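You operate a simulated robot arm through the tools that you are given. There is no shell and no other tool. Be economical: measure what you need, move in short steps, check, and stop when the job is done.

Carry out the task below with a simulated two-armed robot. There is one attempt and no reset: what you move stays moved.

## Task
Put the roller block from the top of the assembly bench on the shelf under the assembly bench. Put the blue leg offcut on the top of the press bench away on the low board of the check rack. Put the 19.20 mm rubber packer from the top of the press bench on top of the orange drain jug and the 14.60 mm rubber packer on top of the blue drip pot. Any order will do.

Only the result counts: the job must be done as asked and must still hold three seconds after the hand-in. Knocking over, shifting, dropping, spilling or breaking anything else fails it.

## Robot
Two 7-joint arms with two-finger parallel grippers on one trunk, on a base that drives. Base frame: it is fixed to the floor where the robot stands at the start and does not move with it; the origin is under the middle of the robot, x ahead of it, y to its left, z up; the surface under the hand at the start is at about z = 80. Units: cm, rad, N and s.
The left shoulder is at the start at [5, 17.7, 102.9], the right one opposite. With the tool pointing down near the work surface each hand reaches from about 18 to 70 cm from the robot's upright axis, wherever it stands, measured 20 degrees to its own side. Places, roughly: blue drip pot (7x7x9 cm) [-150, 20, 90]; drain jug [-150, -50, 100]; low board of the check rack [70, -590, 40]; rubber packer [-125, 0, 75]; shelf under the assembly bench [60, -90, 40]. Payload 3.43 kg a hand.
The TCP of each hand is the grasp point between the finger pads, 3.4 cm short of the fingertips. In the tool frame z runs along the fingers and y along their closing line. The gripper opens to 12.8 cm. The fingers are 2.4 cm wide and 1.2 cm thick; the gripper's body (4.8 by 13 cm) begins 9.6 cm behind the TCP.
Orientation is that of the tool frame in the base frame, as a unit quaternion [x, y, z, w]. With the fingers straight down and closing along the base's y, the tool's x points along the base's -x, its y along +y and its z along -z.

## Interface
- The arms move only by the tool play_rows. It takes "left_plan", "right_plan" or both (then of equal length, played together; a hand with none holds still); each is a list of rows, each a list of 7 numbers: the shift along the base's x, y, z in cm, then the turn, a rotation vector about the base's x, y, z in degrees, then the closure, from 0 (fully open) to 1 (shut). In form: [[x, y, z, ax, ay, az, fingers], ...]. A call has 1 to 8 rows; each row shifts and turns the commanded pose from where the row before left it. A row lasts 0.2 s, in which the tool goes at most 5 cm and 0.15 rad; a call with a longer step from one row to the next is refused whole, and so is a gripper value outside its range. A pose out of reach is approached as far as the arm can. The call stops where the force on the tool passes 40 N (or 10 N more than at its start, if that is more) or the arm is blocked; 0.2 s more then pass. Each finger travels about 10.8 cm/s and halts on what it meets, pressing with about 29 N; the grip force reading is that of the motor and also rises with nothing between the fingers. The clock runs only during rows and for 0.2 s after the last one: add rows that do not move to give the fingers time. The reply holds the time, the measured pose of the TCP, the force on the tool along the base axes, the opening and the grip force, in the units named above and with some noise, with the torque about the TCP (base axes, N m) and any sound that the robot's microphone picked up.
- Cameras (640 x 400 px; columns grow to the right, rows downward): "scene" is now at [7.85, -6.15, 115.97]; the picture's right is [-0.99, -0.17, 0.00], its down [-0.14, 0.79, -0.60] and it looks along [0.10, -0.59, -0.80] (base axes); focal length 214 px, centre (320, 200). "left" rides on the left gripper at [7.6, 1.1, -16] in its tool frame; the picture's right is [-0.15, 0.99, 0.00], its down [-0.88, -0.13, -0.46] and it looks along [-0.45, -0.07, 0.89] (tool axes); focal length 234 px, centre (320, 200). "right" rides on the right gripper at [7.6, -1.1, -16] in its tool frame; the picture's right is [0.15, 0.99, 0.00], its down [-0.88, 0.13, -0.46] and it looks along [-0.45, 0.07, 0.89] (tool axes); focal length 234 px, centre (320, 200). There is no depth. A picture from a camera that has moved, and an enlarged one, comes with that camera's place and axes in the base frame and with its lens. The place of the scene camera against the robot may be out by one fixed shift of up to 1.8 cm in any direction.
- capture(camera): a new picture of that camera. It takes no simulated time.
- raise_lower(by): slides the trunk up (or, below 0, down) by that many cm; the arms and the scene camera ride with it, the base frame stays. It gives what a move gives, with no picture.
- steer(legs): drives the robot by 1 to 6 legs, each [ahead, turn to the left] in cm and rad, along the robot's own axes; the way and the turn of a leg run together, so that a leg with both is an arc; at most 150 cm and 3.142 rad a leg. The arms and the cameras ride along, it lands a little off, and it stops where it bumps. It gives what a move gives.
- head_to(pan, tilt): turns the head with the scene camera to pan (to the left, within 1.396 rad either way) and tilt (down, from -0.506 to 1.204), counted from straight ahead of the robot. It gives what a move gives.
- enlarge(camera, box): a new picture of the part [left, top, right, bottom] of that camera's present view, enlarged. It takes no simulated time.
- job_done(): hands the job in; it is judged then, once.

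Go step by step. Nothing tells you exact positions but the pictures and the camera data: compare them with the known pose of the tool, close in by small moves and look again before you grip or let go. The budget is 165 turns and 118 pictures, counting those below and the enlarged ones. Unless the task says otherwise, let go and move clear before handing in.

The tools are called after "Call:" by a JSON object that holds its "op" and its "data". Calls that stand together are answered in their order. play_rows: Moves the arms, as the interface text tells. Its arguments: {"type":"object","properties":{"left_plan":{"type":"array"},"right_plan":{"type":"array"}},"required":[]} The other tools are called the same way: raise_lower (by) slides the trunk up or down; steer (legs) drives the base; head_to (pan, tilt) turns the head that bears the scene camera; capture (camera) takes a picture; enlarge (camera, box) takes an enlarged picture of a part of a camera's view; job_done () hands the job in.

At the start:

```text
time: 0.0
left_tool_pos: [43.85, -5.11, 106.21]
left_tool_rot: [-0.001, 1.0, 0.0, 0.0]
left_force: [0.4, 0.0, 0.7]
left_moment: [0.0, -0.01, -0.01]
left_grip_width: 12.81
left_grip_force: 0.0
right_tool_pos: [26.69, -35.05, 104.99]
right_tool_rot: [-0.001, 1.0, -0.001, 0.0]
right_force: [1.1, -0.3, 0.8]
right_moment: [0.03, -0.05, 0.02]
right_grip_width: 12.8
right_grip_force: 0.1
trunk travel left (down, up): [-20.0, 20.1]
robot x, y, heading: [-0.02, 0.25, 0.001]
head pan, tilt: [-1.4, 0.925]
```

scene: 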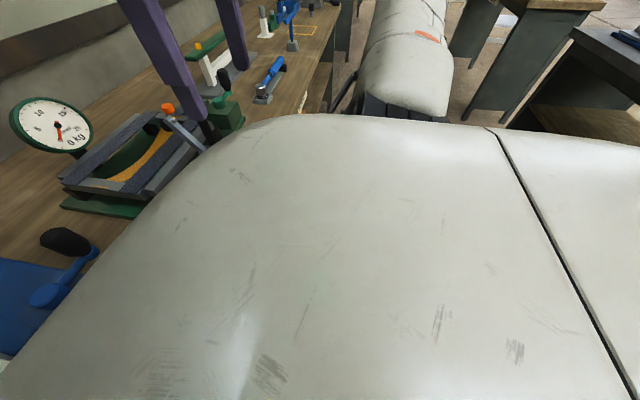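
right: 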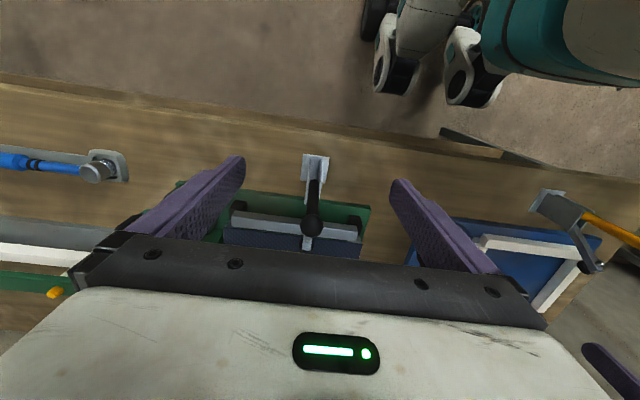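
left: 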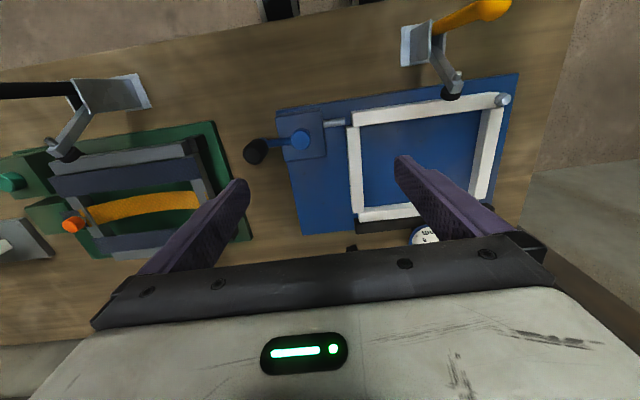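

I see the assembly bench in front of me with clamps and fixtures. I'll look around with the head first.

Call:
{"op": "head_to", "data": {"pan": -0.3, "tilt": 0.6}}

Call:
{"op": "capture", "data": {"camera": "scene"}}

Call:
{"op": "head_to", "data": {"pan": -1.2, "tilt": 0.4}}

Call:
{"op": "capture", "data": {"camera": "scene"}}

```text
time: 1.3
left_tool_pos: [43.79, -5.26, 106.22]
left_tool_rot: [-0.002, 1.0, 0.0, 0.0]
left_force: [-0.2, 0.1, -1.2]
left_moment: [-0.03, -0.02, 0.0]
left_grip_width: 12.8
left_grip_force: 0.1
right_tool_pos: [26.67, -35.01, 105.11]
right_tool_rot: [0.0, 1.0, -0.001, 0.0]
right_force: [-0.7, -0.1, 0.8]
right_moment: [-0.01, 0.04, 0.0]
right_grip_width: 12.81
right_grip_force: 0.1
trunk travel left (down, up): [-20.0, 20.1]
robot x, y, heading: [-0.13, 0.36, -0.003]
head pan, tilt: [-0.3, 0.6]
```

```text
114 pictures are left
camera scene: at [15.03, -1.46, 118.63], right [-0.3, -0.96, 0.0], down [-0.54, 0.17, -0.82], along [0.79, -0.24, -0.57], focal length 214 px, centre (320, 200)
```

scene: 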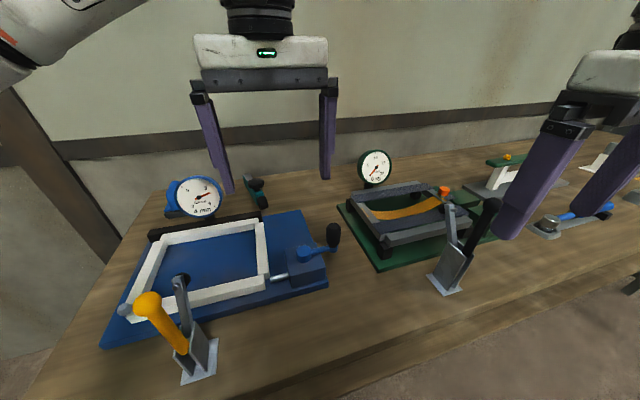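

```text
time: 2.5
left_tool_pos: [43.82, -5.22, 106.35]
left_tool_rot: [0.0, 1.0, 0.0, -0.001]
left_force: [0.7, -0.3, 0.7]
left_moment: [-0.02, 0.01, -0.01]
left_grip_width: 12.82
left_grip_force: 0.0
right_tool_pos: [26.75, -35.0, 105.04]
right_tool_rot: [0.0, 1.0, 0.0, 0.0]
right_force: [1.2, 0.1, 1.0]
right_moment: [0.0, 0.03, 0.02]
right_grip_width: 12.79
right_grip_force: 0.0
trunk travel left (down, up): [-20.0, 20.1]
robot x, y, heading: [0.15, 0.08, -0.001]
head pan, tilt: [-1.201, 0.4]
```

```text
113 pictures are left
camera scene: at [9.95, -7.47, 120.45], right [-0.93, -0.36, 0.0], down [-0.14, 0.36, -0.92], along [0.33, -0.86, -0.39], focal length 214 px, centre (320, 200)
```

scene: 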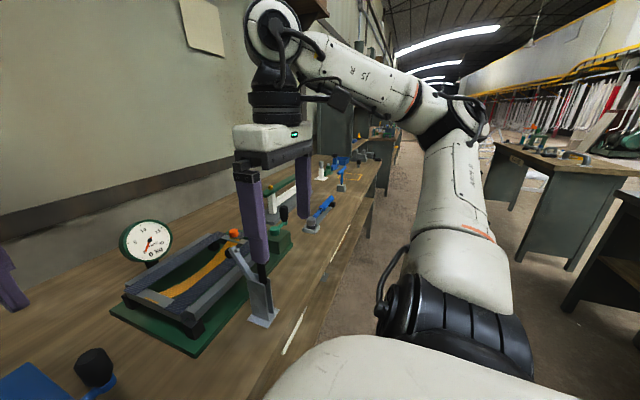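

The gauges and clamps are fixtures on the bench along y. I'll zoom in further along the bench.

Call:
{"op": "enlarge", "data": {"camera": "scene", "box": [260, 130, 420, 230]}}

Call:
{"op": "enlarge", "data": {"camera": "scene", "box": [470, 100, 640, 206]}}

```text
4.00 times, centred on (340, 180) of scene
camera zoom: at [9.95, -7.47, 120.45], right [-0.93, -0.36, 0.0], down [-0.14, 0.36, -0.92], along [0.33, -0.86, -0.39], focal length 858 px, centre (240, 280)
```

zoom: 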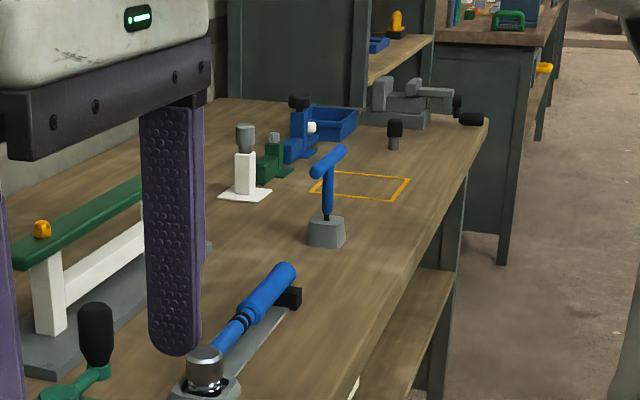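

```text
3.76 times, centred on (555, 153) of scene
camera zoom: at [9.95, -7.47, 120.45], right [-0.93, -0.36, 0.0], down [-0.14, 0.36, -0.92], along [0.33, -0.86, -0.39], focal length 807 px, centre (-565, 377)
```

zoom: 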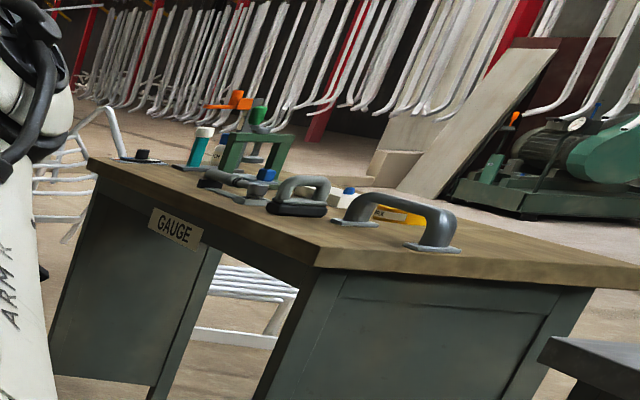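

The assembly bench runs to the right (-y). I'll back off, turn right, drive along it, and turn back.

Call:
{"op": "steer", "data": {"legs": [[-22, 0], [0, -1.571], [85, 0]]}}

Call:
{"op": "head_to", "data": {"pan": 1.1, "tilt": 0.65}}

Call:
{"op": "capture", "data": {"camera": "scene"}}

Call:
{"op": "head_to", "data": {"pan": -0.6, "tilt": 0.3}}

Call:
{"op": "capture", "data": {"camera": "scene"}}

```text
time: 12.1
left_tool_pos: [-26.2, -127.95, 106.27]
left_tool_rot: [0.704, 0.71, 0.0, 0.0]
left_force: [0.4, 0.5, -0.5]
left_moment: [0.01, 0.01, -0.01]
left_grip_width: 12.81
left_grip_force: 0.1
right_tool_pos: [-56.16, -110.95, 105.03]
right_tool_rot: [0.706, 0.708, 0.0, 0.0]
right_force: [0.1, 0.4, -0.1]
right_moment: [0.03, 0.02, 0.04]
right_grip_width: 12.83
right_grip_force: 0.0
trunk travel left (down, up): [-20.0, 20.1]
robot x, y, heading: [-21.14, -84.22, -1.562]
head pan, tilt: [-1.201, 0.4]
```

```text
time: 14.2
left_tool_pos: [-26.21, -127.8, 106.3]
left_tool_rot: [0.705, 0.71, 0.0, 0.0]
left_force: [0.3, -0.1, 0.6]
left_moment: [-0.03, -0.03, 0.01]
left_grip_width: 12.83
left_grip_force: 0.2
right_tool_pos: [-56.08, -110.96, 104.99]
right_tool_rot: [0.705, 0.709, 0.0, 0.0]
right_force: [0.6, 0.4, -0.3]
right_moment: [0.04, 0.01, -0.02]
right_grip_width: 12.82
right_grip_force: 0.0
trunk travel left (down, up): [-20.0, 20.1]
robot x, y, heading: [-20.84, -84.24, -1.566]
head pan, tilt: [1.1, 0.649]
```

```text
110 pictures are left
camera scene: at [-13.83, -93.8, 118.21], right [-0.45, -0.89, 0.0], down [-0.54, 0.27, -0.8], along [0.71, -0.36, -0.6], focal length 214 px, centre (320, 200)
```

scene: 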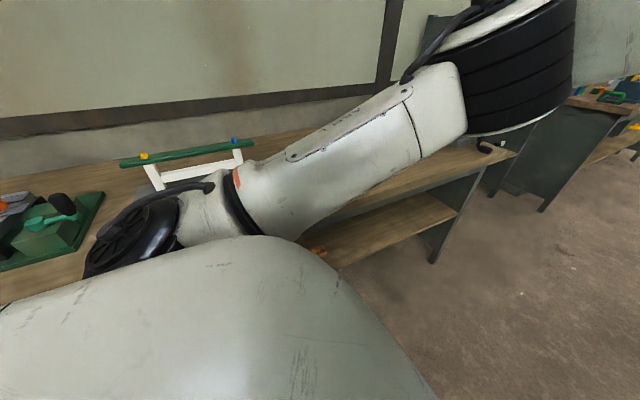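

```text
time: 15.9
left_tool_pos: [-26.28, -127.9, 106.22]
left_tool_rot: [0.705, 0.709, -0.001, 0.0]
left_force: [0.3, -0.1, 0.3]
left_moment: [-0.01, -0.01, 0.01]
left_grip_width: 12.78
left_grip_force: 0.0
right_tool_pos: [-56.08, -110.89, 105.01]
right_tool_rot: [0.706, 0.709, 0.0, 0.001]
right_force: [-0.3, 0.0, 0.1]
right_moment: [-0.01, -0.02, -0.04]
right_grip_width: 12.81
right_grip_force: 0.0
trunk travel left (down, up): [-20.0, 20.1]
robot x, y, heading: [-21.14, -84.44, -1.563]
head pan, tilt: [-0.6, 0.3]
```

```text
109 pictures are left
camera scene: at [-26.81, -97.64, 121.38], right [-0.83, 0.56, 0.0], down [0.17, 0.25, -0.96], along [-0.53, -0.79, -0.3], focal length 214 px, centre (320, 200)
```

scene: 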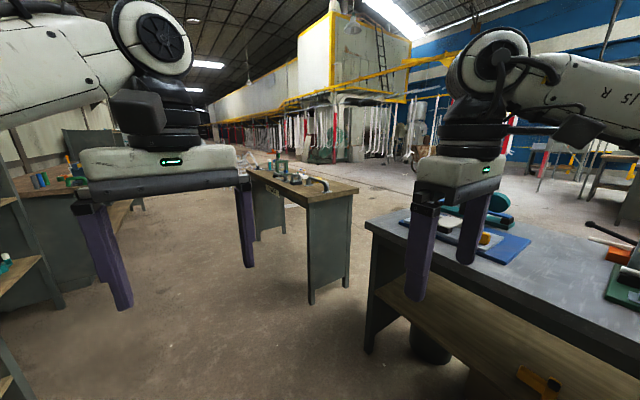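

I'm at (-21,-84); I turn to face the bench.

Call:
{"op": "steer", "data": {"legs": [[0, 1.566]]}}

Call:
{"op": "head_to", "data": {"pan": 0, "tilt": 0.6}}

Call:
{"op": "capture", "data": {"camera": "scene"}}

```text
time: 20.1
left_tool_pos: [22.39, -90.12, 106.3]
left_tool_rot: [0.008, 1.0, 0.001, 0.0]
left_force: [0.9, -0.1, 1.6]
left_moment: [-0.02, 0.03, 0.01]
left_grip_width: 12.8
left_grip_force: 0.1
right_tool_pos: [4.83, -119.52, 104.99]
right_tool_rot: [0.01, 1.0, 0.0, 0.0]
right_force: [0.6, 1.0, -0.2]
right_moment: [0.0, 0.01, 0.01]
right_grip_width: 12.8
right_grip_force: 0.1
trunk travel left (down, up): [-20.0, 20.1]
robot x, y, heading: [-20.94, -83.83, -0.017]
head pan, tilt: [-0.6, 0.3]
```

```text
time: 21.1
left_tool_pos: [22.34, -90.21, 106.33]
left_tool_rot: [0.009, 1.0, 0.0, -0.001]
left_force: [-0.3, 0.3, -0.1]
left_moment: [-0.02, 0.02, -0.02]
left_grip_width: 12.82
left_grip_force: 0.1
right_tool_pos: [4.75, -119.47, 105.02]
right_tool_rot: [0.01, 1.0, 0.0, 0.0]
right_force: [0.5, -0.2, 0.6]
right_moment: [0.0, 0.01, 0.01]
right_grip_width: 12.81
right_grip_force: 0.1
trunk travel left (down, up): [-20.0, 20.1]
robot x, y, heading: [-20.94, -84.05, -0.016]
head pan, tilt: [0.0, 0.6]
```

```text
108 pictures are left
camera scene: at [-5.79, -83.22, 118.64], right [-0.02, -1.0, 0.0], down [-0.56, 0.01, -0.83], along [0.83, -0.02, -0.56], focal length 214 px, centre (320, 200)
```

scene: 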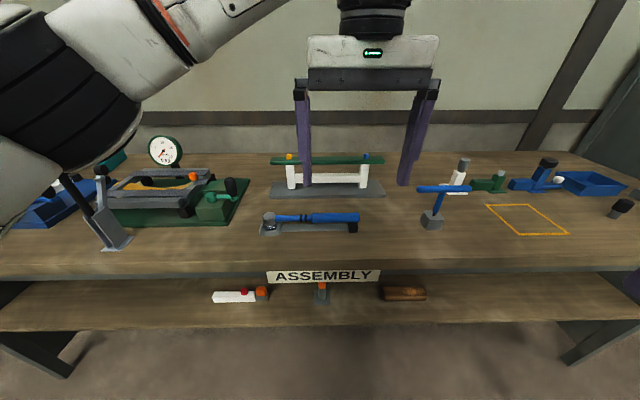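

Call:
{"op": "enlarge", "data": {"camera": "scene", "box": [400, 130, 640, 280]}}

Call:
{"op": "enlarge", "data": {"camera": "scene", "box": [200, 140, 440, 310]}}

```text
2.67 times, centred on (520, 205) of scene
camera zoom: at [-5.79, -83.22, 118.64], right [-0.02, -1.0, 0.0], down [-0.56, 0.01, -0.83], along [0.83, -0.02, -0.56], focal length 572 px, centre (-213, 187)
```

zoom: 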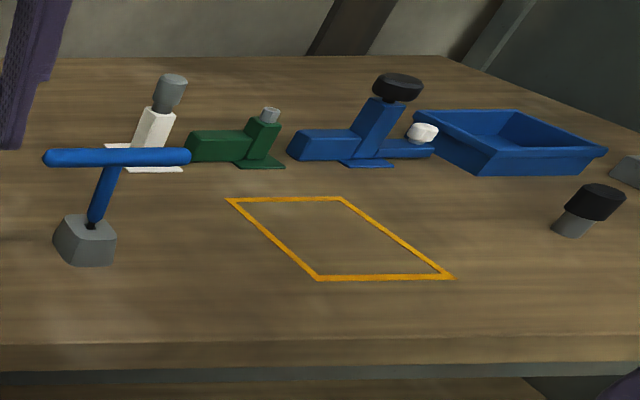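

```text
2.35 times, centred on (320, 225) of scene
camera zoom: at [-5.79, -83.22, 118.64], right [-0.02, -1.0, 0.0], down [-0.56, 0.01, -0.83], along [0.83, -0.02, -0.56], focal length 505 px, centre (320, 141)
```

zoom: 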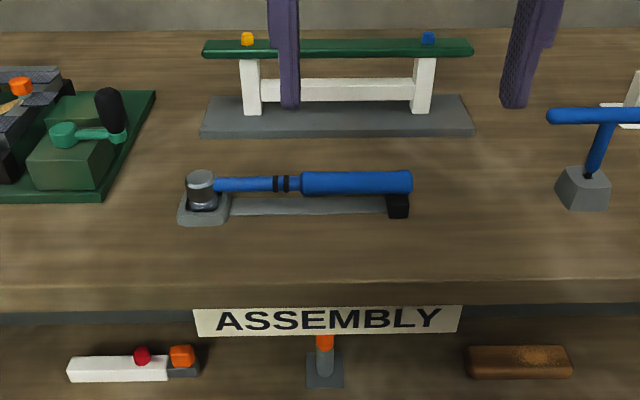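

The T-handled block is at about (40,-116), the white/grey piece at about (65,-137). I'll use the right wrist camera for a better look.

Call:
{"op": "play_rows", "data": {"right_plan": [[5, 0, 2, 0, 0, 0, 0], [5, 0, 2, 0, 0, 0, 0], [5, 0, 2, 0, 0, 0, 0], [5, 0, 1, 0, 0, 0, 0], [5, 0, 0, 0, 0, 0, 0], [0, 0, 0, 0, 0, 0, 0]]}}

Call:
{"op": "capture", "data": {"camera": "right"}}

```text
refused: row 1 steps farther than a row can; nothing moved
```

```text
105 pictures are left
camera right: at [-2.9, -120.6, 120.92], right [-0.13, 0.99, 0.0], down [0.88, 0.11, 0.46], along [0.45, 0.06, -0.89], focal length 234 px, centre (320, 200)
```

right: 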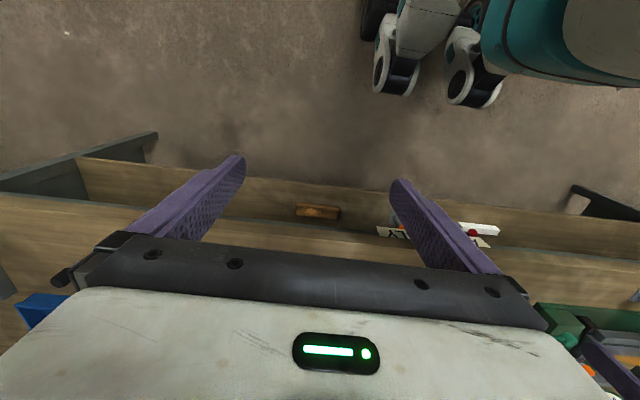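

The wrist camera is blocked forward by the gripper; I'll drive closer and use the scene camera on the right side.

Call:
{"op": "steer", "data": {"legs": [[20, 0]]}}

Call:
{"op": "head_to", "data": {"pan": -0.75, "tilt": 0.6}}

Call:
{"op": "enlarge", "data": {"camera": "scene", "box": [180, 110, 500, 310]}}

Call:
{"op": "capture", "data": {"camera": "right"}}

```text
time: 22.7
left_tool_pos: [42.38, -90.51, 106.2]
left_tool_rot: [0.009, 1.0, 0.001, 0.0]
left_force: [1.1, -0.8, -0.3]
left_moment: [0.01, -0.01, -0.01]
left_grip_width: 12.81
left_grip_force: 0.0
right_tool_pos: [24.83, -119.97, 104.96]
right_tool_rot: [0.01, 1.0, 0.0, 0.0]
right_force: [-0.1, 0.2, 0.0]
right_moment: [-0.01, 0.04, 0.01]
right_grip_width: 12.8
right_grip_force: 0.0
trunk travel left (down, up): [-20.0, 20.1]
robot x, y, heading: [-1.04, -84.35, -0.02]
head pan, tilt: [0.0, 0.6]
```

```text
time: 23.8
left_tool_pos: [42.45, -90.47, 106.33]
left_tool_rot: [0.008, 1.0, 0.0, 0.0]
left_force: [-0.7, 0.2, -0.3]
left_moment: [0.02, 0.02, -0.02]
left_grip_width: 12.78
left_grip_force: 0.0
right_tool_pos: [24.83, -119.86, 105.02]
right_tool_rot: [0.01, 1.0, -0.001, 0.0]
right_force: [-0.2, -0.2, -0.4]
right_moment: [0.0, -0.04, 0.01]
right_grip_width: 12.78
right_grip_force: 0.0
trunk travel left (down, up): [-20.0, 20.1]
robot x, y, heading: [-1.47, -84.43, -0.02]
head pan, tilt: [-0.75, 0.6]
```

```text
2.00 times, centred on (340, 210) of scene
camera zoom: at [11.69, -89.57, 118.63], right [-0.7, -0.72, 0.0], down [-0.41, 0.39, -0.83], along [0.59, -0.57, -0.56], focal length 429 px, centre (280, 180)
```

zoom: 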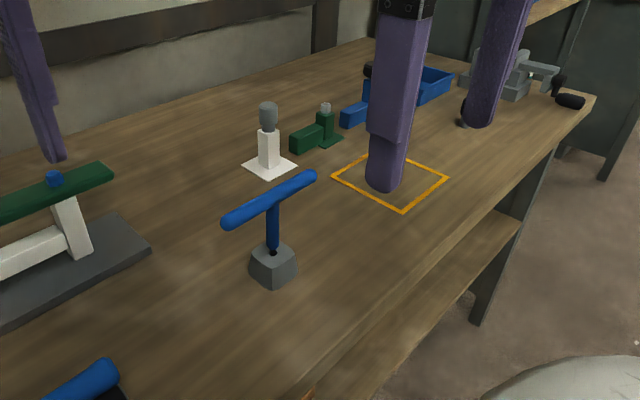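

```text
103 pictures are left
camera right: at [17.06, -120.98, 120.92], right [-0.13, 0.99, 0.0], down [0.88, 0.11, 0.46], along [0.45, 0.06, -0.89], focal length 234 px, centre (320, 200)
```

right: 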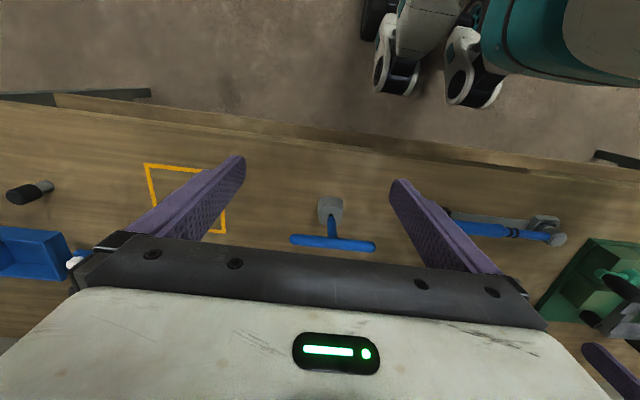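

I want clearer views of the candidate items; zooming in on them and on the left part of the bench.

Call:
{"op": "enlarge", "data": {"camera": "scene", "box": [290, 140, 450, 240]}}

Call:
{"op": "head_to", "data": {"pan": 0.8, "tilt": 0.5}}

Call:
{"op": "capture", "data": {"camera": "scene"}}

```text
4.00 times, centred on (370, 190) of scene
camera zoom: at [11.69, -89.57, 118.63], right [-0.7, -0.72, 0.0], down [-0.41, 0.39, -0.83], along [0.59, -0.57, -0.56], focal length 858 px, centre (120, 240)
```

zoom: 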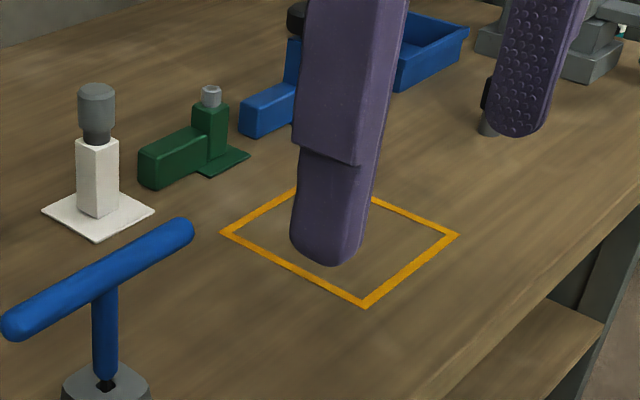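

```text
time: 25.4
left_tool_pos: [42.34, -90.41, 106.35]
left_tool_rot: [0.009, 1.0, 0.0, 0.0]
left_force: [-0.7, 0.4, -0.2]
left_moment: [-0.02, 0.03, 0.03]
left_grip_width: 12.8
left_grip_force: 0.1
right_tool_pos: [24.75, -120.13, 105.06]
right_tool_rot: [0.011, 1.0, 0.0, 0.0]
right_force: [0.0, -0.6, -0.4]
right_moment: [-0.03, 0.0, 0.02]
right_grip_width: 12.78
right_grip_force: 0.1
trunk travel left (down, up): [-20.0, 20.1]
robot x, y, heading: [-1.44, -84.56, -0.016]
head pan, tilt: [0.799, 0.499]
```

```text
101 pictures are left
camera scene: at [11.8, -77.02, 119.54], right [0.7, -0.71, 0.0], down [-0.34, -0.34, -0.88], along [0.62, 0.62, -0.48], focal length 214 px, centre (320, 200)
```

scene: 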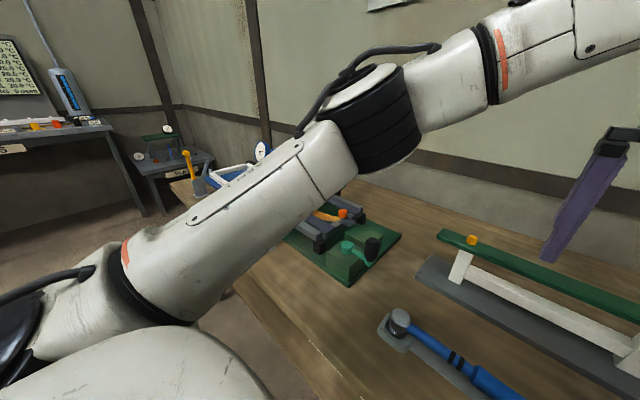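

I don't yet recognise the roller block with certainty. I'll look at the far right end of the bench, moving the right hand back out of the view.

Call:
{"op": "play_rows", "data": {"right_plan": [[-4, 0, 2, 0, 0, 0, 0], [-4, 0, 2, 0, 0, 0, 0], [-4, 0, 2, 0, 0, 0, 0], [-2, 2, 3, 0, 0, 0, 0], [0, 2, 4, 0, 0, 0, 0], [0, 2, 4, 0, 0, 0, 0]]}}

Call:
{"op": "head_to", "data": {"pan": -0.9, "tilt": 0.45}}

Call:
{"op": "capture", "data": {"camera": "scene"}}

```text
time: 26.8
left_tool_pos: [42.47, -90.35, 106.17]
left_tool_rot: [0.009, 1.0, 0.0, 0.0]
left_force: [0.4, -0.4, -0.3]
left_moment: [0.0, -0.01, 0.01]
left_grip_width: 12.79
left_grip_force: 0.1
right_tool_pos: [13.98, -112.45, 117.16]
right_tool_rot: [0.01, 1.0, 0.001, 0.001]
right_force: [0.4, 0.3, 0.1]
right_moment: [0.0, 0.01, -0.01]
right_grip_width: 12.82
right_grip_force: 0.1
right hand out of reach, approached as far as the arm can: row 4, 5, 6
trunk travel left (down, up): [-20.0, 20.1]
robot x, y, heading: [-1.37, -84.46, -0.021]
head pan, tilt: [0.799, 0.499]
```

```text
time: 28.6
left_tool_pos: [42.37, -90.39, 106.31]
left_tool_rot: [0.008, 1.0, -0.001, 0.0]
left_force: [1.2, -0.4, -0.6]
left_moment: [0.0, 0.04, -0.03]
left_grip_width: 12.81
left_grip_force: 0.1
right_tool_pos: [13.9, -112.42, 117.12]
right_tool_rot: [0.01, 1.0, 0.001, 0.001]
right_force: [-0.3, -0.5, 0.5]
right_moment: [-0.03, 0.0, -0.03]
right_grip_width: 12.81
right_grip_force: 0.1
trunk travel left (down, up): [-20.0, 20.1]
robot x, y, heading: [-1.15, -84.66, -0.018]
head pan, tilt: [-0.901, 0.45]
```

```text
100 pictures are left
camera scene: at [10.91, -90.73, 119.99], right [-0.8, -0.61, 0.0], down [-0.26, 0.35, -0.9], along [0.55, -0.72, -0.44], focal length 214 px, centre (320, 200)
```

scene: 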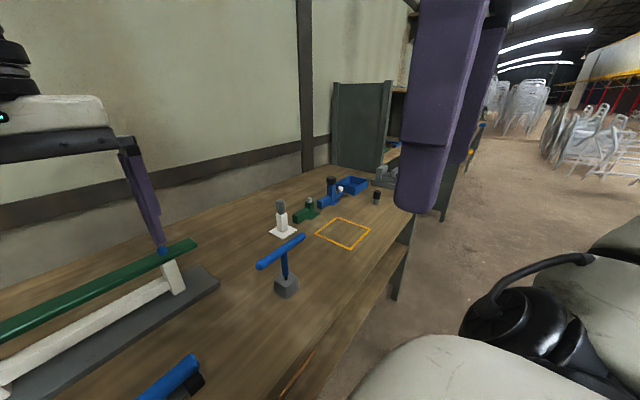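

Call:
{"op": "enlarge", "data": {"camera": "scene", "box": [255, 160, 415, 260]}}

Call:
{"op": "enlarge", "data": {"camera": "scene", "box": [310, 165, 400, 221]}}

```text
4.00 times, centred on (335, 210) of scene
camera zoom: at [10.91, -90.73, 119.99], right [-0.8, -0.61, 0.0], down [-0.26, 0.35, -0.9], along [0.55, -0.72, -0.44], focal length 858 px, centre (260, 160)
```

zoom: 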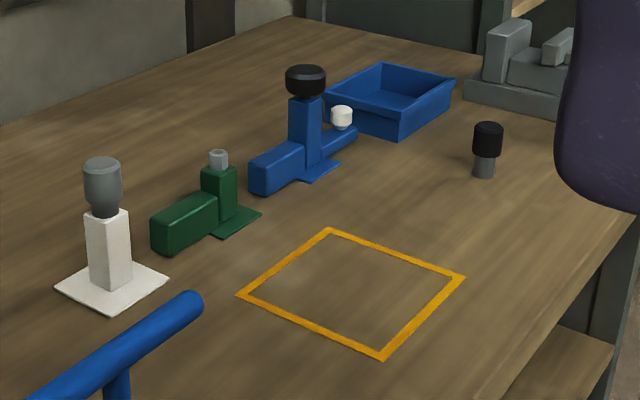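

```text
7.11 times, centred on (355, 193) of scene
camera zoom: at [10.91, -90.73, 119.99], right [-0.8, -0.61, 0.0], down [-0.26, 0.35, -0.9], along [0.55, -0.72, -0.44], focal length 1525 px, centre (71, 250)
```

zoom: 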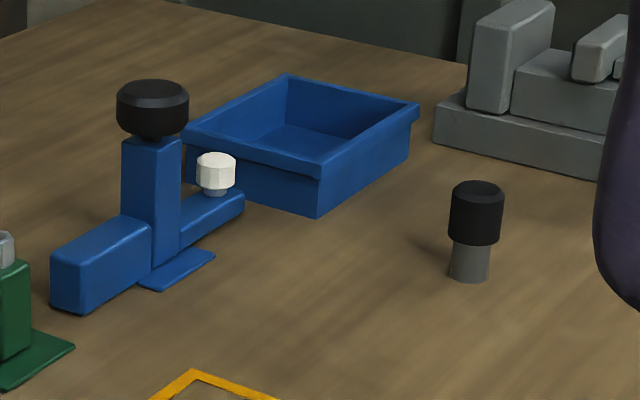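

The blue piece with a black wheel and white wheel, the green one with a hex, and the white one with a grey cylinder are candidates. I'll move along the bench to see them closely.

Call:
{"op": "steer", "data": {"legs": [[-20, 0], [0, -1.552], [45, 0], [0, 1.571], [18, 0]]}}

Call:
{"op": "head_to", "data": {"pan": -0.3, "tilt": 0.6}}

Call:
{"op": "capture", "data": {"camera": "scene"}}

```text
time: 41.2
left_tool_pos: [40.09, -134.26, 106.32]
left_tool_rot: [-0.003, 1.0, 0.0, 0.0]
left_force: [0.5, -0.3, 0.3]
left_moment: [0.03, 0.04, 0.02]
left_grip_width: 12.82
left_grip_force: 0.0
right_tool_pos: [12.23, -157.03, 117.18]
right_tool_rot: [-0.003, 1.0, 0.0, 0.0]
right_force: [-0.1, 0.0, -0.2]
right_moment: [0.04, 0.02, -0.01]
right_grip_width: 12.81
right_grip_force: 0.1
trunk travel left (down, up): [-20.0, 20.1]
robot x, y, heading: [-4.06, -129.32, 0.007]
head pan, tilt: [-0.901, 0.45]
```

```text
time: 42.2
left_tool_pos: [40.29, -134.43, 106.28]
left_tool_rot: [-0.004, 1.0, 0.001, 0.0]
left_force: [0.7, 0.4, 0.3]
left_moment: [0.0, -0.02, -0.01]
left_grip_width: 12.8
left_grip_force: 0.1
right_tool_pos: [12.28, -156.93, 117.22]
right_tool_rot: [-0.002, 1.0, 0.001, 0.002]
right_force: [-0.4, -0.1, 0.1]
right_moment: [-0.02, -0.01, 0.01]
right_grip_width: 12.82
right_grip_force: 0.1
trunk travel left (down, up): [-20.0, 20.1]
robot x, y, heading: [-3.43, -129.07, 0.009]
head pan, tilt: [-0.3, 0.6]
```

```text
97 pictures are left
camera scene: at [11.43, -130.71, 118.63], right [-0.29, -0.96, 0.0], down [-0.54, 0.16, -0.83], along [0.79, -0.24, -0.56], focal length 214 px, centre (320, 200)
```

scene: 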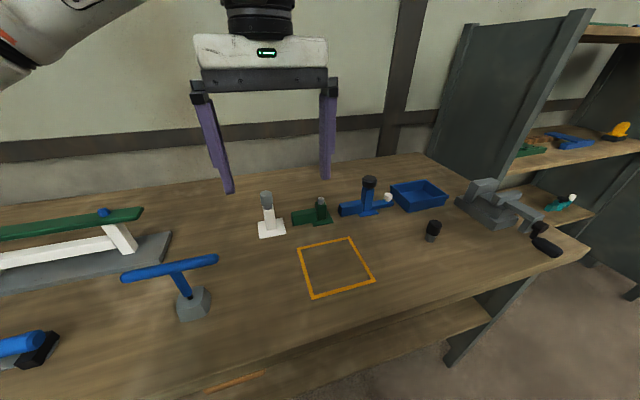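

Call:
{"op": "enlarge", "data": {"camera": "scene", "box": [245, 165, 405, 265]}}

Call:
{"op": "enlarge", "data": {"camera": "scene", "box": [380, 140, 620, 290]}}

```text
4.00 times, centred on (325, 215) of scene
camera zoom: at [11.43, -130.71, 118.63], right [-0.29, -0.96, 0.0], down [-0.54, 0.16, -0.83], along [0.79, -0.24, -0.56], focal length 858 px, centre (300, 140)
```

zoom: 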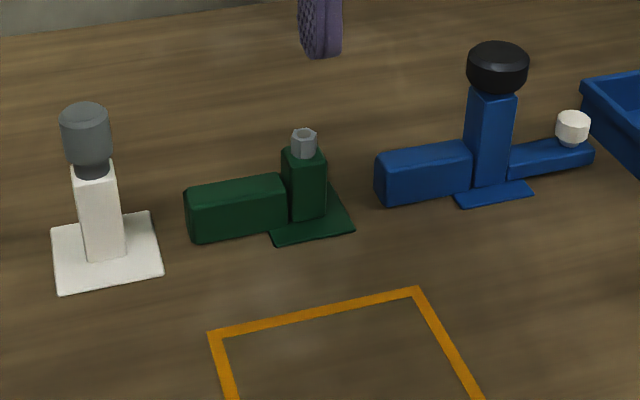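

```text
2.67 times, centred on (500, 215) of scene
camera zoom: at [11.43, -130.71, 118.63], right [-0.29, -0.96, 0.0], down [-0.54, 0.16, -0.83], along [0.79, -0.24, -0.56], focal length 572 px, centre (-160, 160)
```

zoom: 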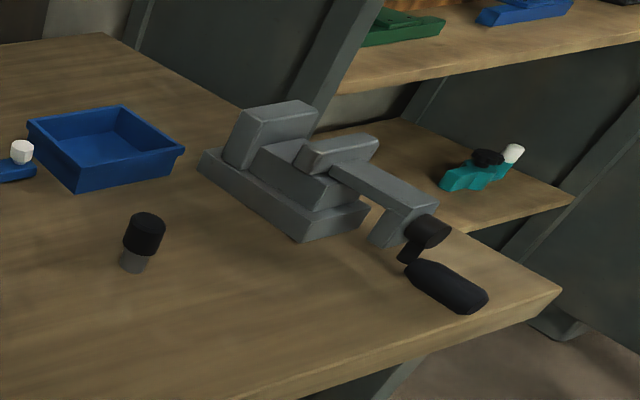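

I see three jig-like stop blocks (white, green, blue) but also unseen items at the bench's left end. I'll drive back to y≈0 between the two benches, look at the left end and the press bench.

Call:
{"op": "steer", "data": {"legs": [[-23, 0], [0, 1.562], [125, 0]]}}

Call:
{"op": "head_to", "data": {"pan": -1.2, "tilt": 0.5}}

Call:
{"op": "capture", "data": {"camera": "scene"}}

Call:
{"op": "head_to", "data": {"pan": 1.2, "tilt": 0.4}}

Call:
{"op": "capture", "data": {"camera": "scene"}}

```text
time: 53.6
left_tool_pos: [-20.05, 39.31, 106.35]
left_tool_rot: [-0.705, 0.709, 0.001, 0.0]
left_force: [0.3, 0.0, 0.0]
left_moment: [-0.02, 0.01, -0.01]
left_grip_width: 12.82
left_grip_force: 0.1
right_tool_pos: [2.3, 10.94, 117.2]
right_tool_rot: [-0.706, 0.709, 0.001, 0.0]
right_force: [0.3, 0.6, 0.9]
right_moment: [0.0, -0.01, -0.01]
right_grip_width: 12.82
right_grip_force: 0.2
trunk travel left (down, up): [-20.0, 20.1]
robot x, y, heading: [-25.33, -4.85, 1.566]
head pan, tilt: [-0.3, 0.6]
```

```text
time: 54.9
left_tool_pos: [-20.11, 39.14, 106.28]
left_tool_rot: [-0.706, 0.708, 0.001, 0.001]
left_force: [-0.9, -0.2, -0.2]
left_moment: [0.01, -0.03, -0.01]
left_grip_width: 12.8
left_grip_force: 0.0
right_tool_pos: [2.15, 10.92, 117.17]
right_tool_rot: [-0.705, 0.709, 0.003, 0.0]
right_force: [-0.4, -0.5, -0.8]
right_moment: [-0.02, -0.01, 0.01]
right_grip_width: 12.78
right_grip_force: 0.0
trunk travel left (down, up): [-20.0, 20.1]
robot x, y, heading: [-24.91, -4.63, 1.565]
head pan, tilt: [-1.201, 0.499]
```

```text
94 pictures are left
camera scene: at [-17.43, 6.86, 119.54], right [0.36, -0.93, 0.0], down [-0.45, -0.17, -0.88], along [0.82, 0.31, -0.48], focal length 214 px, centre (320, 200)
```

scene: 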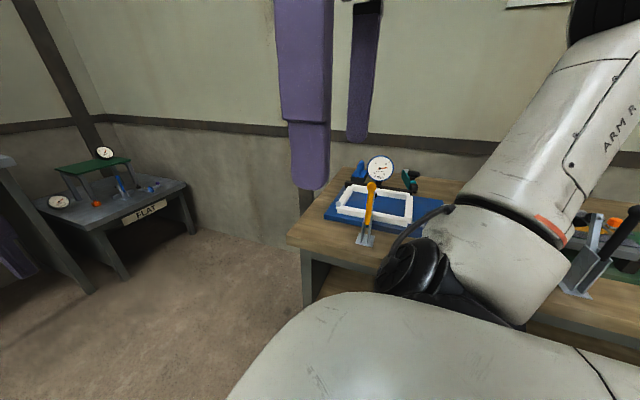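

```text
time: 57.0
left_tool_pos: [-20.08, 39.25, 106.33]
left_tool_rot: [-0.706, 0.708, 0.0, 0.002]
left_force: [-0.9, -0.9, 0.6]
left_moment: [0.03, -0.02, 0.03]
left_grip_width: 12.77
left_grip_force: 0.2
right_tool_pos: [2.29, 11.04, 117.18]
right_tool_rot: [-0.705, 0.709, 0.001, 0.001]
right_force: [-0.1, 0.4, -0.9]
right_moment: [0.01, -0.02, 0.0]
right_grip_width: 12.81
right_grip_force: 0.1
trunk travel left (down, up): [-20.0, 20.1]
robot x, y, heading: [-25.62, -4.41, 1.567]
head pan, tilt: [1.201, 0.4]
```

```text
93 pictures are left
camera scene: at [-34.54, 7.02, 120.46], right [0.37, 0.93, 0.0], down [0.36, -0.14, -0.92], along [-0.86, 0.34, -0.39], focal length 214 px, centre (320, 200)
```

scene: 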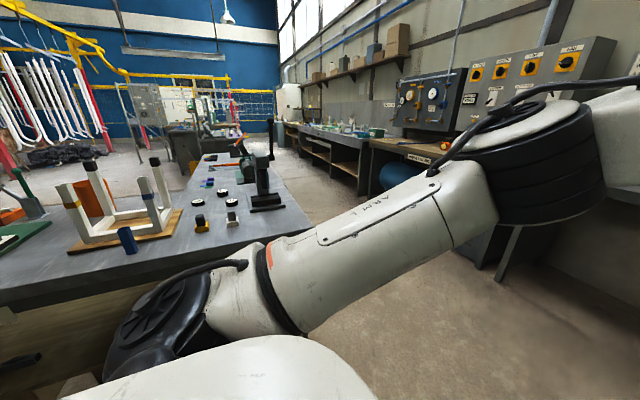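

There are blue and teal pieces by the gauge at the bench's left end; I'll zoom in on those, then face the press bench.

Call:
{"op": "head_to", "data": {"pan": -1.2, "tilt": 0.5}}

Call:
{"op": "enlarge", "data": {"camera": "scene", "box": [325, 145, 445, 220]}}

Call:
{"op": "steer", "data": {"legs": [[0, 1.571]]}}

Call:
{"op": "head_to", "data": {"pan": 0.0, "tilt": 0.45}}

Call:
{"op": "capture", "data": {"camera": "scene"}}

```text
time: 59.2
left_tool_pos: [-20.18, 39.19, 106.36]
left_tool_rot: [-0.706, 0.708, 0.001, 0.001]
left_force: [-0.6, -0.2, -0.2]
left_moment: [0.04, -0.01, -0.03]
left_grip_width: 12.78
left_grip_force: 0.1
right_tool_pos: [2.25, 11.08, 117.24]
right_tool_rot: [-0.705, 0.709, 0.002, 0.002]
right_force: [0.0, 0.3, -0.3]
right_moment: [-0.02, -0.02, -0.01]
right_grip_width: 12.8
right_grip_force: 0.1
trunk travel left (down, up): [-20.0, 20.1]
robot x, y, heading: [-25.39, -4.42, 1.563]
head pan, tilt: [-1.201, 0.499]
```

```text
5.33 times, centred on (385, 182) of scene
camera zoom: at [-17.43, 6.86, 119.54], right [0.36, -0.93, 0.0], down [-0.45, -0.17, -0.88], along [0.82, 0.31, -0.48], focal length 1144 px, centre (-27, 293)
```

zoom: 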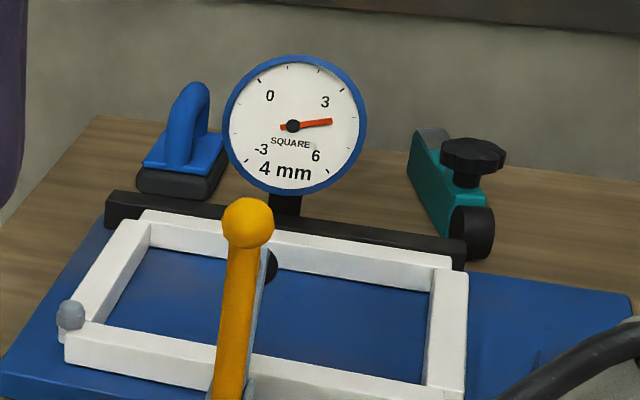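

```text
time: 63.5
left_tool_pos: [-69.33, 1.35, 106.21]
left_tool_rot: [1.0, -0.007, -0.001, 0.0]
left_force: [0.0, 0.3, 0.1]
left_moment: [0.0, -0.02, -0.01]
left_grip_width: 12.8
left_grip_force: 0.0
right_tool_pos: [-40.82, 23.29, 117.21]
right_tool_rot: [1.0, -0.007, -0.001, 0.0]
right_force: [-0.2, 0.3, 0.0]
right_moment: [0.0, 0.02, 0.04]
right_grip_width: 12.82
right_grip_force: 0.2
trunk travel left (down, up): [-20.0, 20.1]
robot x, y, heading: [-25.87, -4.64, 3.128]
head pan, tilt: [-1.201, 0.499]
```

```text
time: 64.8
left_tool_pos: [-69.31, 1.32, 106.38]
left_tool_rot: [1.0, -0.007, -0.001, 0.0]
left_force: [0.6, -0.5, 0.2]
left_moment: [0.0, 0.02, -0.01]
left_grip_width: 12.77
left_grip_force: 0.1
right_tool_pos: [-40.94, 23.3, 117.27]
right_tool_rot: [1.0, -0.007, -0.002, 0.001]
right_force: [-0.3, -0.6, 0.1]
right_moment: [0.02, 0.01, -0.01]
right_grip_width: 12.8
right_grip_force: 0.0
trunk travel left (down, up): [-20.0, 20.1]
robot x, y, heading: [-25.63, -4.69, 3.123]
head pan, tilt: [0.0, 0.45]
```

```text
91 pictures are left
camera scene: at [-42.16, -3.14, 119.99], right [0.02, 1.0, 0.0], down [0.44, -0.01, -0.9], along [-0.9, 0.01, -0.44], focal length 214 px, centre (320, 200)
```

scene: 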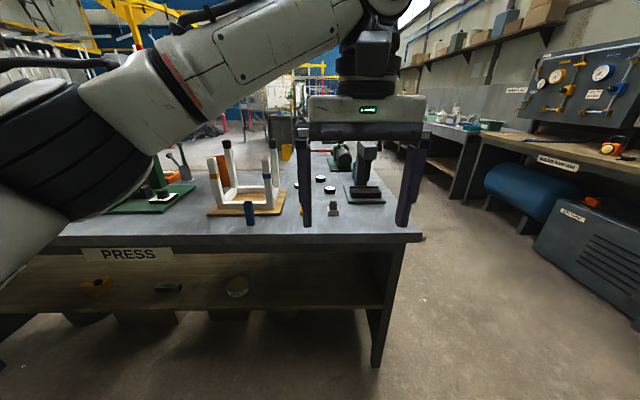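

The teal block with a black roller at its end and a knob, behind the square gauge, is evidently the roller block. Now the press bench: the blue cylinder (offcut) and black discs (packers) are visible. I'll move closer.

Call:
{"op": "steer", "data": {"legs": [[38, 0.014]]}}

Call:
{"op": "head_to", "data": {"pan": 0.0, "tilt": 0.6}}

Call:
{"op": "capture", "data": {"camera": "scene"}}

Call:
{"op": "capture", "data": {"camera": "left"}}

```text
time: 67.2
left_tool_pos: [-107.1, 0.81, 106.16]
left_tool_rot: [1.0, 0.001, -0.001, 0.001]
left_force: [0.1, 1.0, -0.1]
left_moment: [0.02, 0.0, -0.02]
left_grip_width: 12.81
left_grip_force: 0.1
right_tool_pos: [-79.08, 23.35, 117.29]
right_tool_rot: [1.0, 0.0, -0.001, 0.001]
right_force: [-0.1, 1.0, 0.4]
right_moment: [0.03, -0.01, 0.01]
right_grip_width: 12.82
right_grip_force: 0.1
trunk travel left (down, up): [-20.0, 20.1]
robot x, y, heading: [-62.99, -4.42, -3.137]
head pan, tilt: [0.0, 0.45]
```

```text
time: 68.0
left_tool_pos: [-107.12, 0.97, 106.33]
left_tool_rot: [1.0, 0.001, -0.001, 0.0]
left_force: [0.9, 0.2, 0.3]
left_moment: [-0.01, 0.01, 0.0]
left_grip_width: 12.79
left_grip_force: 0.2
right_tool_pos: [-79.1, 23.36, 117.15]
right_tool_rot: [1.0, 0.0, -0.001, 0.002]
right_force: [0.7, 1.1, -0.2]
right_moment: [0.01, -0.01, 0.01]
right_grip_width: 12.8
right_grip_force: 0.1
trunk travel left (down, up): [-20.0, 20.1]
robot x, y, heading: [-63.44, -4.42, -3.136]
head pan, tilt: [0.0, 0.6]
```

```text
90 pictures are left
camera scene: at [-79.59, -3.13, 118.64], right [0.0, 1.0, 0.0], down [0.56, 0.0, -0.83], along [-0.83, 0.0, -0.56], focal length 214 px, centre (320, 200)
```

scene: 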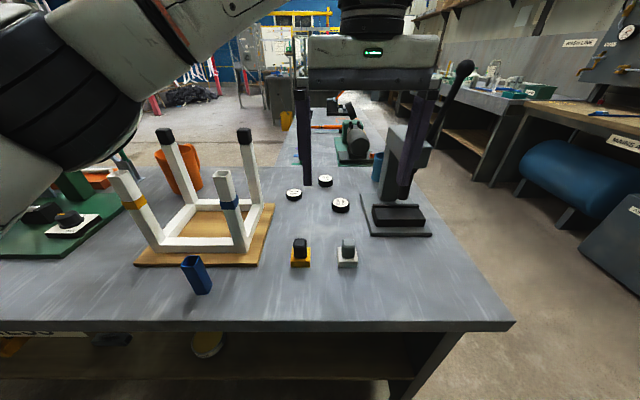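

```text
89 pictures are left
camera left: at [-99.5, -0.23, 122.28], right [-0.14, -0.99, 0.0], down [-0.88, 0.13, 0.46], along [-0.45, 0.07, -0.89], focal length 234 px, centre (320, 200)
```

left: 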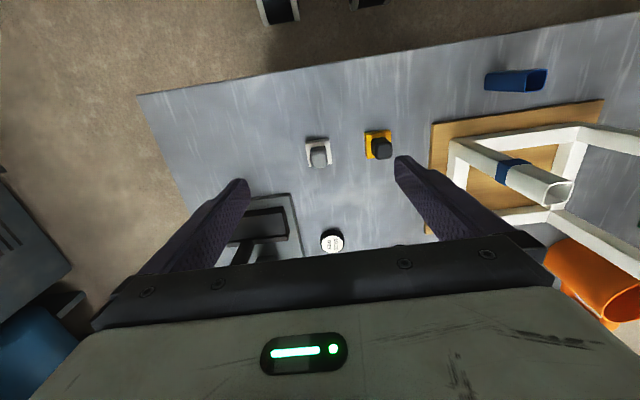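

The orange jug is behind the frame, the blue pot is behind the press. Three black disc packers have white labels; let me read them.

Call:
{"op": "enlarge", "data": {"camera": "scene", "box": [270, 160, 366, 220]}}

Call:
{"op": "enlarge", "data": {"camera": "left", "box": [300, 210, 364, 250]}}

Call:
{"op": "enlarge", "data": {"camera": "scene", "box": [330, 120, 490, 250]}}

```text
6.67 times, centred on (318, 190) of scene
camera zoom: at [-79.59, -3.13, 118.64], right [0.0, 1.0, 0.0], down [0.56, 0.0, -0.83], along [-0.83, 0.0, -0.56], focal length 1430 px, centre (333, 267)
```

zoom: 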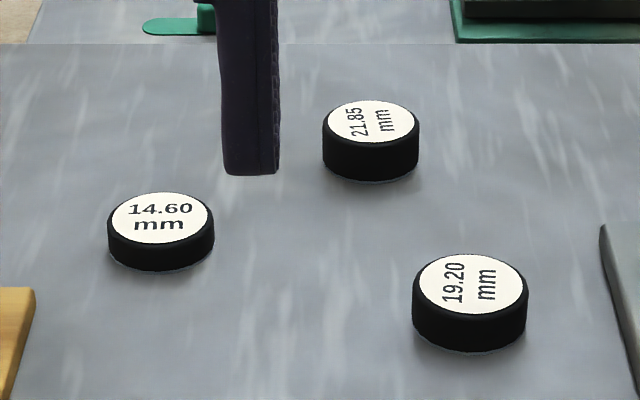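

```text
10.00 times, centred on (332, 230) of left
camera zoom: at [-99.5, -0.23, 122.28], right [-0.14, -0.99, 0.0], down [-0.88, 0.13, 0.46], along [-0.45, 0.07, -0.89], focal length 2342 px, centre (200, -100)
```

zoom: 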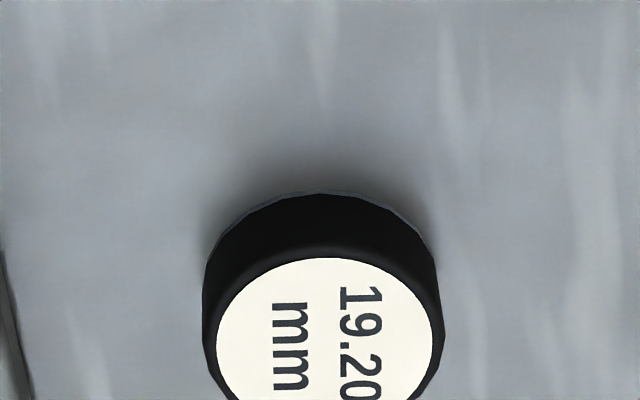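

```text
3.08 times, centred on (410, 185) of scene
camera zoom: at [-79.59, -3.13, 118.64], right [0.0, 1.0, 0.0], down [0.56, 0.0, -0.83], along [-0.83, 0.0, -0.56], focal length 660 px, centre (43, 246)
```

zoom: 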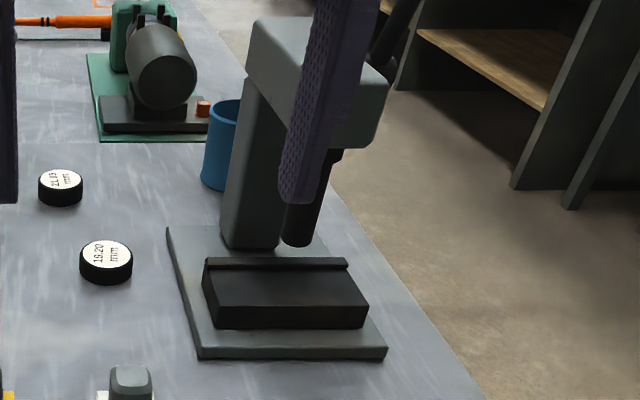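

Labels read: 19.20 at about (-131,2), 14.60 at about (-137,-12), bench surface about z=80. I'll move closer, then hover the left hand over the 19.20 packer.

Call:
{"op": "steer", "data": {"legs": [[7.5, 0]]}}

Call:
{"op": "play_rows", "data": {"left_plan": [[-4.5, 0, 0, 0, 0, 0, 0.3], [-4.5, 0, 0, 0, 0, 0, 0.3], [-4, 0, -2, 0, 0, 0, 0.3], [-3, 0, -3, 0, 0, 0, 0.3], [0, 0.5, -4, 0, 0, 0, 0.3], [0, 0.5, -3, 0, 0, 0, 0.3], [0, 0, 0, 0, 0, 0, 0.3]]}}

Call:
{"op": "capture", "data": {"camera": "left"}}

```text
time: 69.0
left_tool_pos: [-114.53, 0.88, 106.36]
left_tool_rot: [1.0, 0.001, -0.001, -0.001]
left_force: [0.4, 0.3, 0.1]
left_moment: [0.02, -0.03, -0.01]
left_grip_width: 12.82
left_grip_force: 0.0
right_tool_pos: [-86.64, 23.4, 117.22]
right_tool_rot: [1.0, 0.0, -0.002, 0.0]
right_force: [-0.3, 0.1, -0.3]
right_moment: [-0.06, 0.0, 0.01]
right_grip_width: 12.82
right_grip_force: 0.1
trunk travel left (down, up): [-20.0, 20.1]
robot x, y, heading: [-70.98, -4.35, -3.14]
head pan, tilt: [0.0, 0.6]
```

```text
time: 70.6
left_tool_pos: [-125.26, 1.13, 94.17]
left_tool_rot: [1.0, 0.0, -0.001, 0.001]
left_force: [-0.4, -0.6, 1.0]
left_moment: [0.0, 0.0, -0.02]
left_grip_width: 8.96
left_grip_force: 0.1
left hand out of reach, approached as far as the arm can: row 2, 3, 4
right_tool_pos: [-86.49, 23.35, 117.03]
right_tool_rot: [1.0, 0.001, -0.002, 0.001]
right_force: [0.8, 0.1, -0.1]
right_moment: [-0.03, 0.01, -0.01]
right_grip_width: 12.77
right_grip_force: 0.0
trunk travel left (down, up): [-20.0, 20.1]
robot x, y, heading: [-70.83, -4.03, -3.142]
head pan, tilt: [0.0, 0.6]
```

```text
85 pictures are left
camera left: at [-117.61, 0.04, 110.08], right [-0.14, -0.99, 0.0], down [-0.88, 0.13, 0.46], along [-0.45, 0.07, -0.89], focal length 234 px, centre (320, 200)
```

left: 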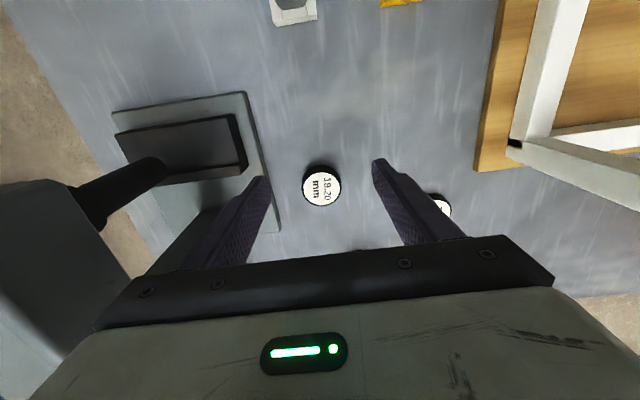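

The 19.20 packer is near (-129.5, 1.7), just forward of the hand. I'll move over it and lower.

Call:
{"op": "play_rows", "data": {"left_plan": [[0, 0.3, -3, 0, 0, 0, 0.3], [-2, 0.2, -2, 0, 0, 0, 0.3], [-2, 0.1, 0, 0, 0, 0, 0.3], [0, 0, 0, 0, 0, 0, 0.3]]}}

Call:
{"op": "capture", "data": {"camera": "left"}}

```text
time: 71.6
left_tool_pos: [-128.15, 0.85, 88.54]
left_tool_rot: [1.0, 0.002, 0.0, -0.001]
left_force: [0.5, -0.4, -0.7]
left_moment: [0.02, 0.0, -0.02]
left_grip_width: 8.98
left_grip_force: 0.0
left hand out of reach, approached as far as the arm can: row 3
right_tool_pos: [-86.56, 23.44, 117.27]
right_tool_rot: [1.0, 0.001, -0.002, 0.001]
right_force: [0.8, 0.0, 0.7]
right_moment: [-0.02, 0.0, 0.0]
right_grip_width: 12.79
right_grip_force: 0.2
trunk travel left (down, up): [-20.0, 20.1]
robot x, y, heading: [-70.71, -4.6, -3.144]
head pan, tilt: [0.0, 0.6]
```

```text
84 pictures are left
camera left: at [-120.44, -0.29, 104.67], right [-0.14, -0.99, 0.0], down [-0.88, 0.13, 0.46], along [-0.45, 0.07, -0.89], focal length 234 px, centre (320, 200)
```

left: 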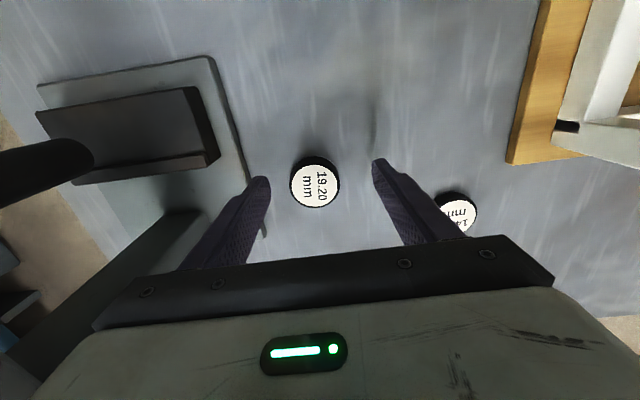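

The packer is at about (-129.8,1.7), and the reach grows as I go lower. I descend with slight forward motion.

Call:
{"op": "play_rows", "data": {"left_plan": [[0, 0.6, -2.5, 0, 0, 0, 0.3], [-1.7, 0.2, -1.5, 0, 0, 0, 0.3], [-0.5, 0, 0, 0, 0, 0, 0.3]]}}

Call:
{"op": "capture", "data": {"camera": "left"}}

```text
time: 72.4
left_tool_pos: [-129.31, -0.04, 85.45]
left_tool_rot: [1.0, 0.007, -0.002, -0.004]
left_force: [19.4, 10.4, 30.2]
left_moment: [-1.02, -1.03, 1.18]
left_grip_width: 8.35
left_grip_force: 0.1
left hand out of reach, approached as far as the arm can: row 2, 3
right_tool_pos: [-86.11, 23.49, 117.2]
right_tool_rot: [1.0, 0.0, -0.004, 0.002]
right_force: [0.0, -0.8, -0.2]
right_moment: [-0.02, 0.01, -0.02]
right_grip_width: 12.83
right_grip_force: 0.1
trunk travel left (down, up): [-20.0, 20.1]
robot x, y, heading: [-70.73, -4.37, -3.139]
head pan, tilt: [0.0, 0.6]
```

```text
83 pictures are left
camera left: at [-121.67, -1.21, 101.38], right [-0.13, -0.99, -0.01], down [-0.88, 0.12, 0.46], along [-0.45, 0.07, -0.89], focal length 234 px, centre (320, 200)
```

left: 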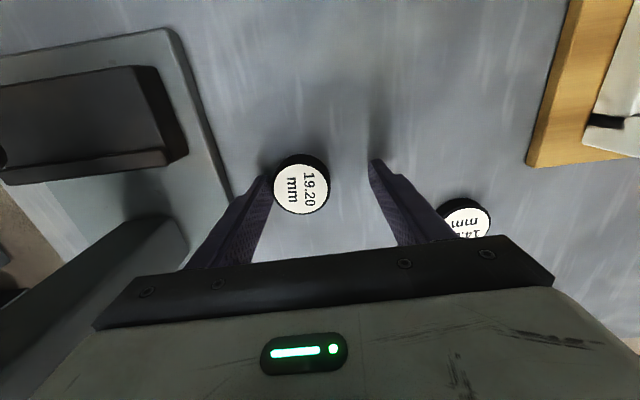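

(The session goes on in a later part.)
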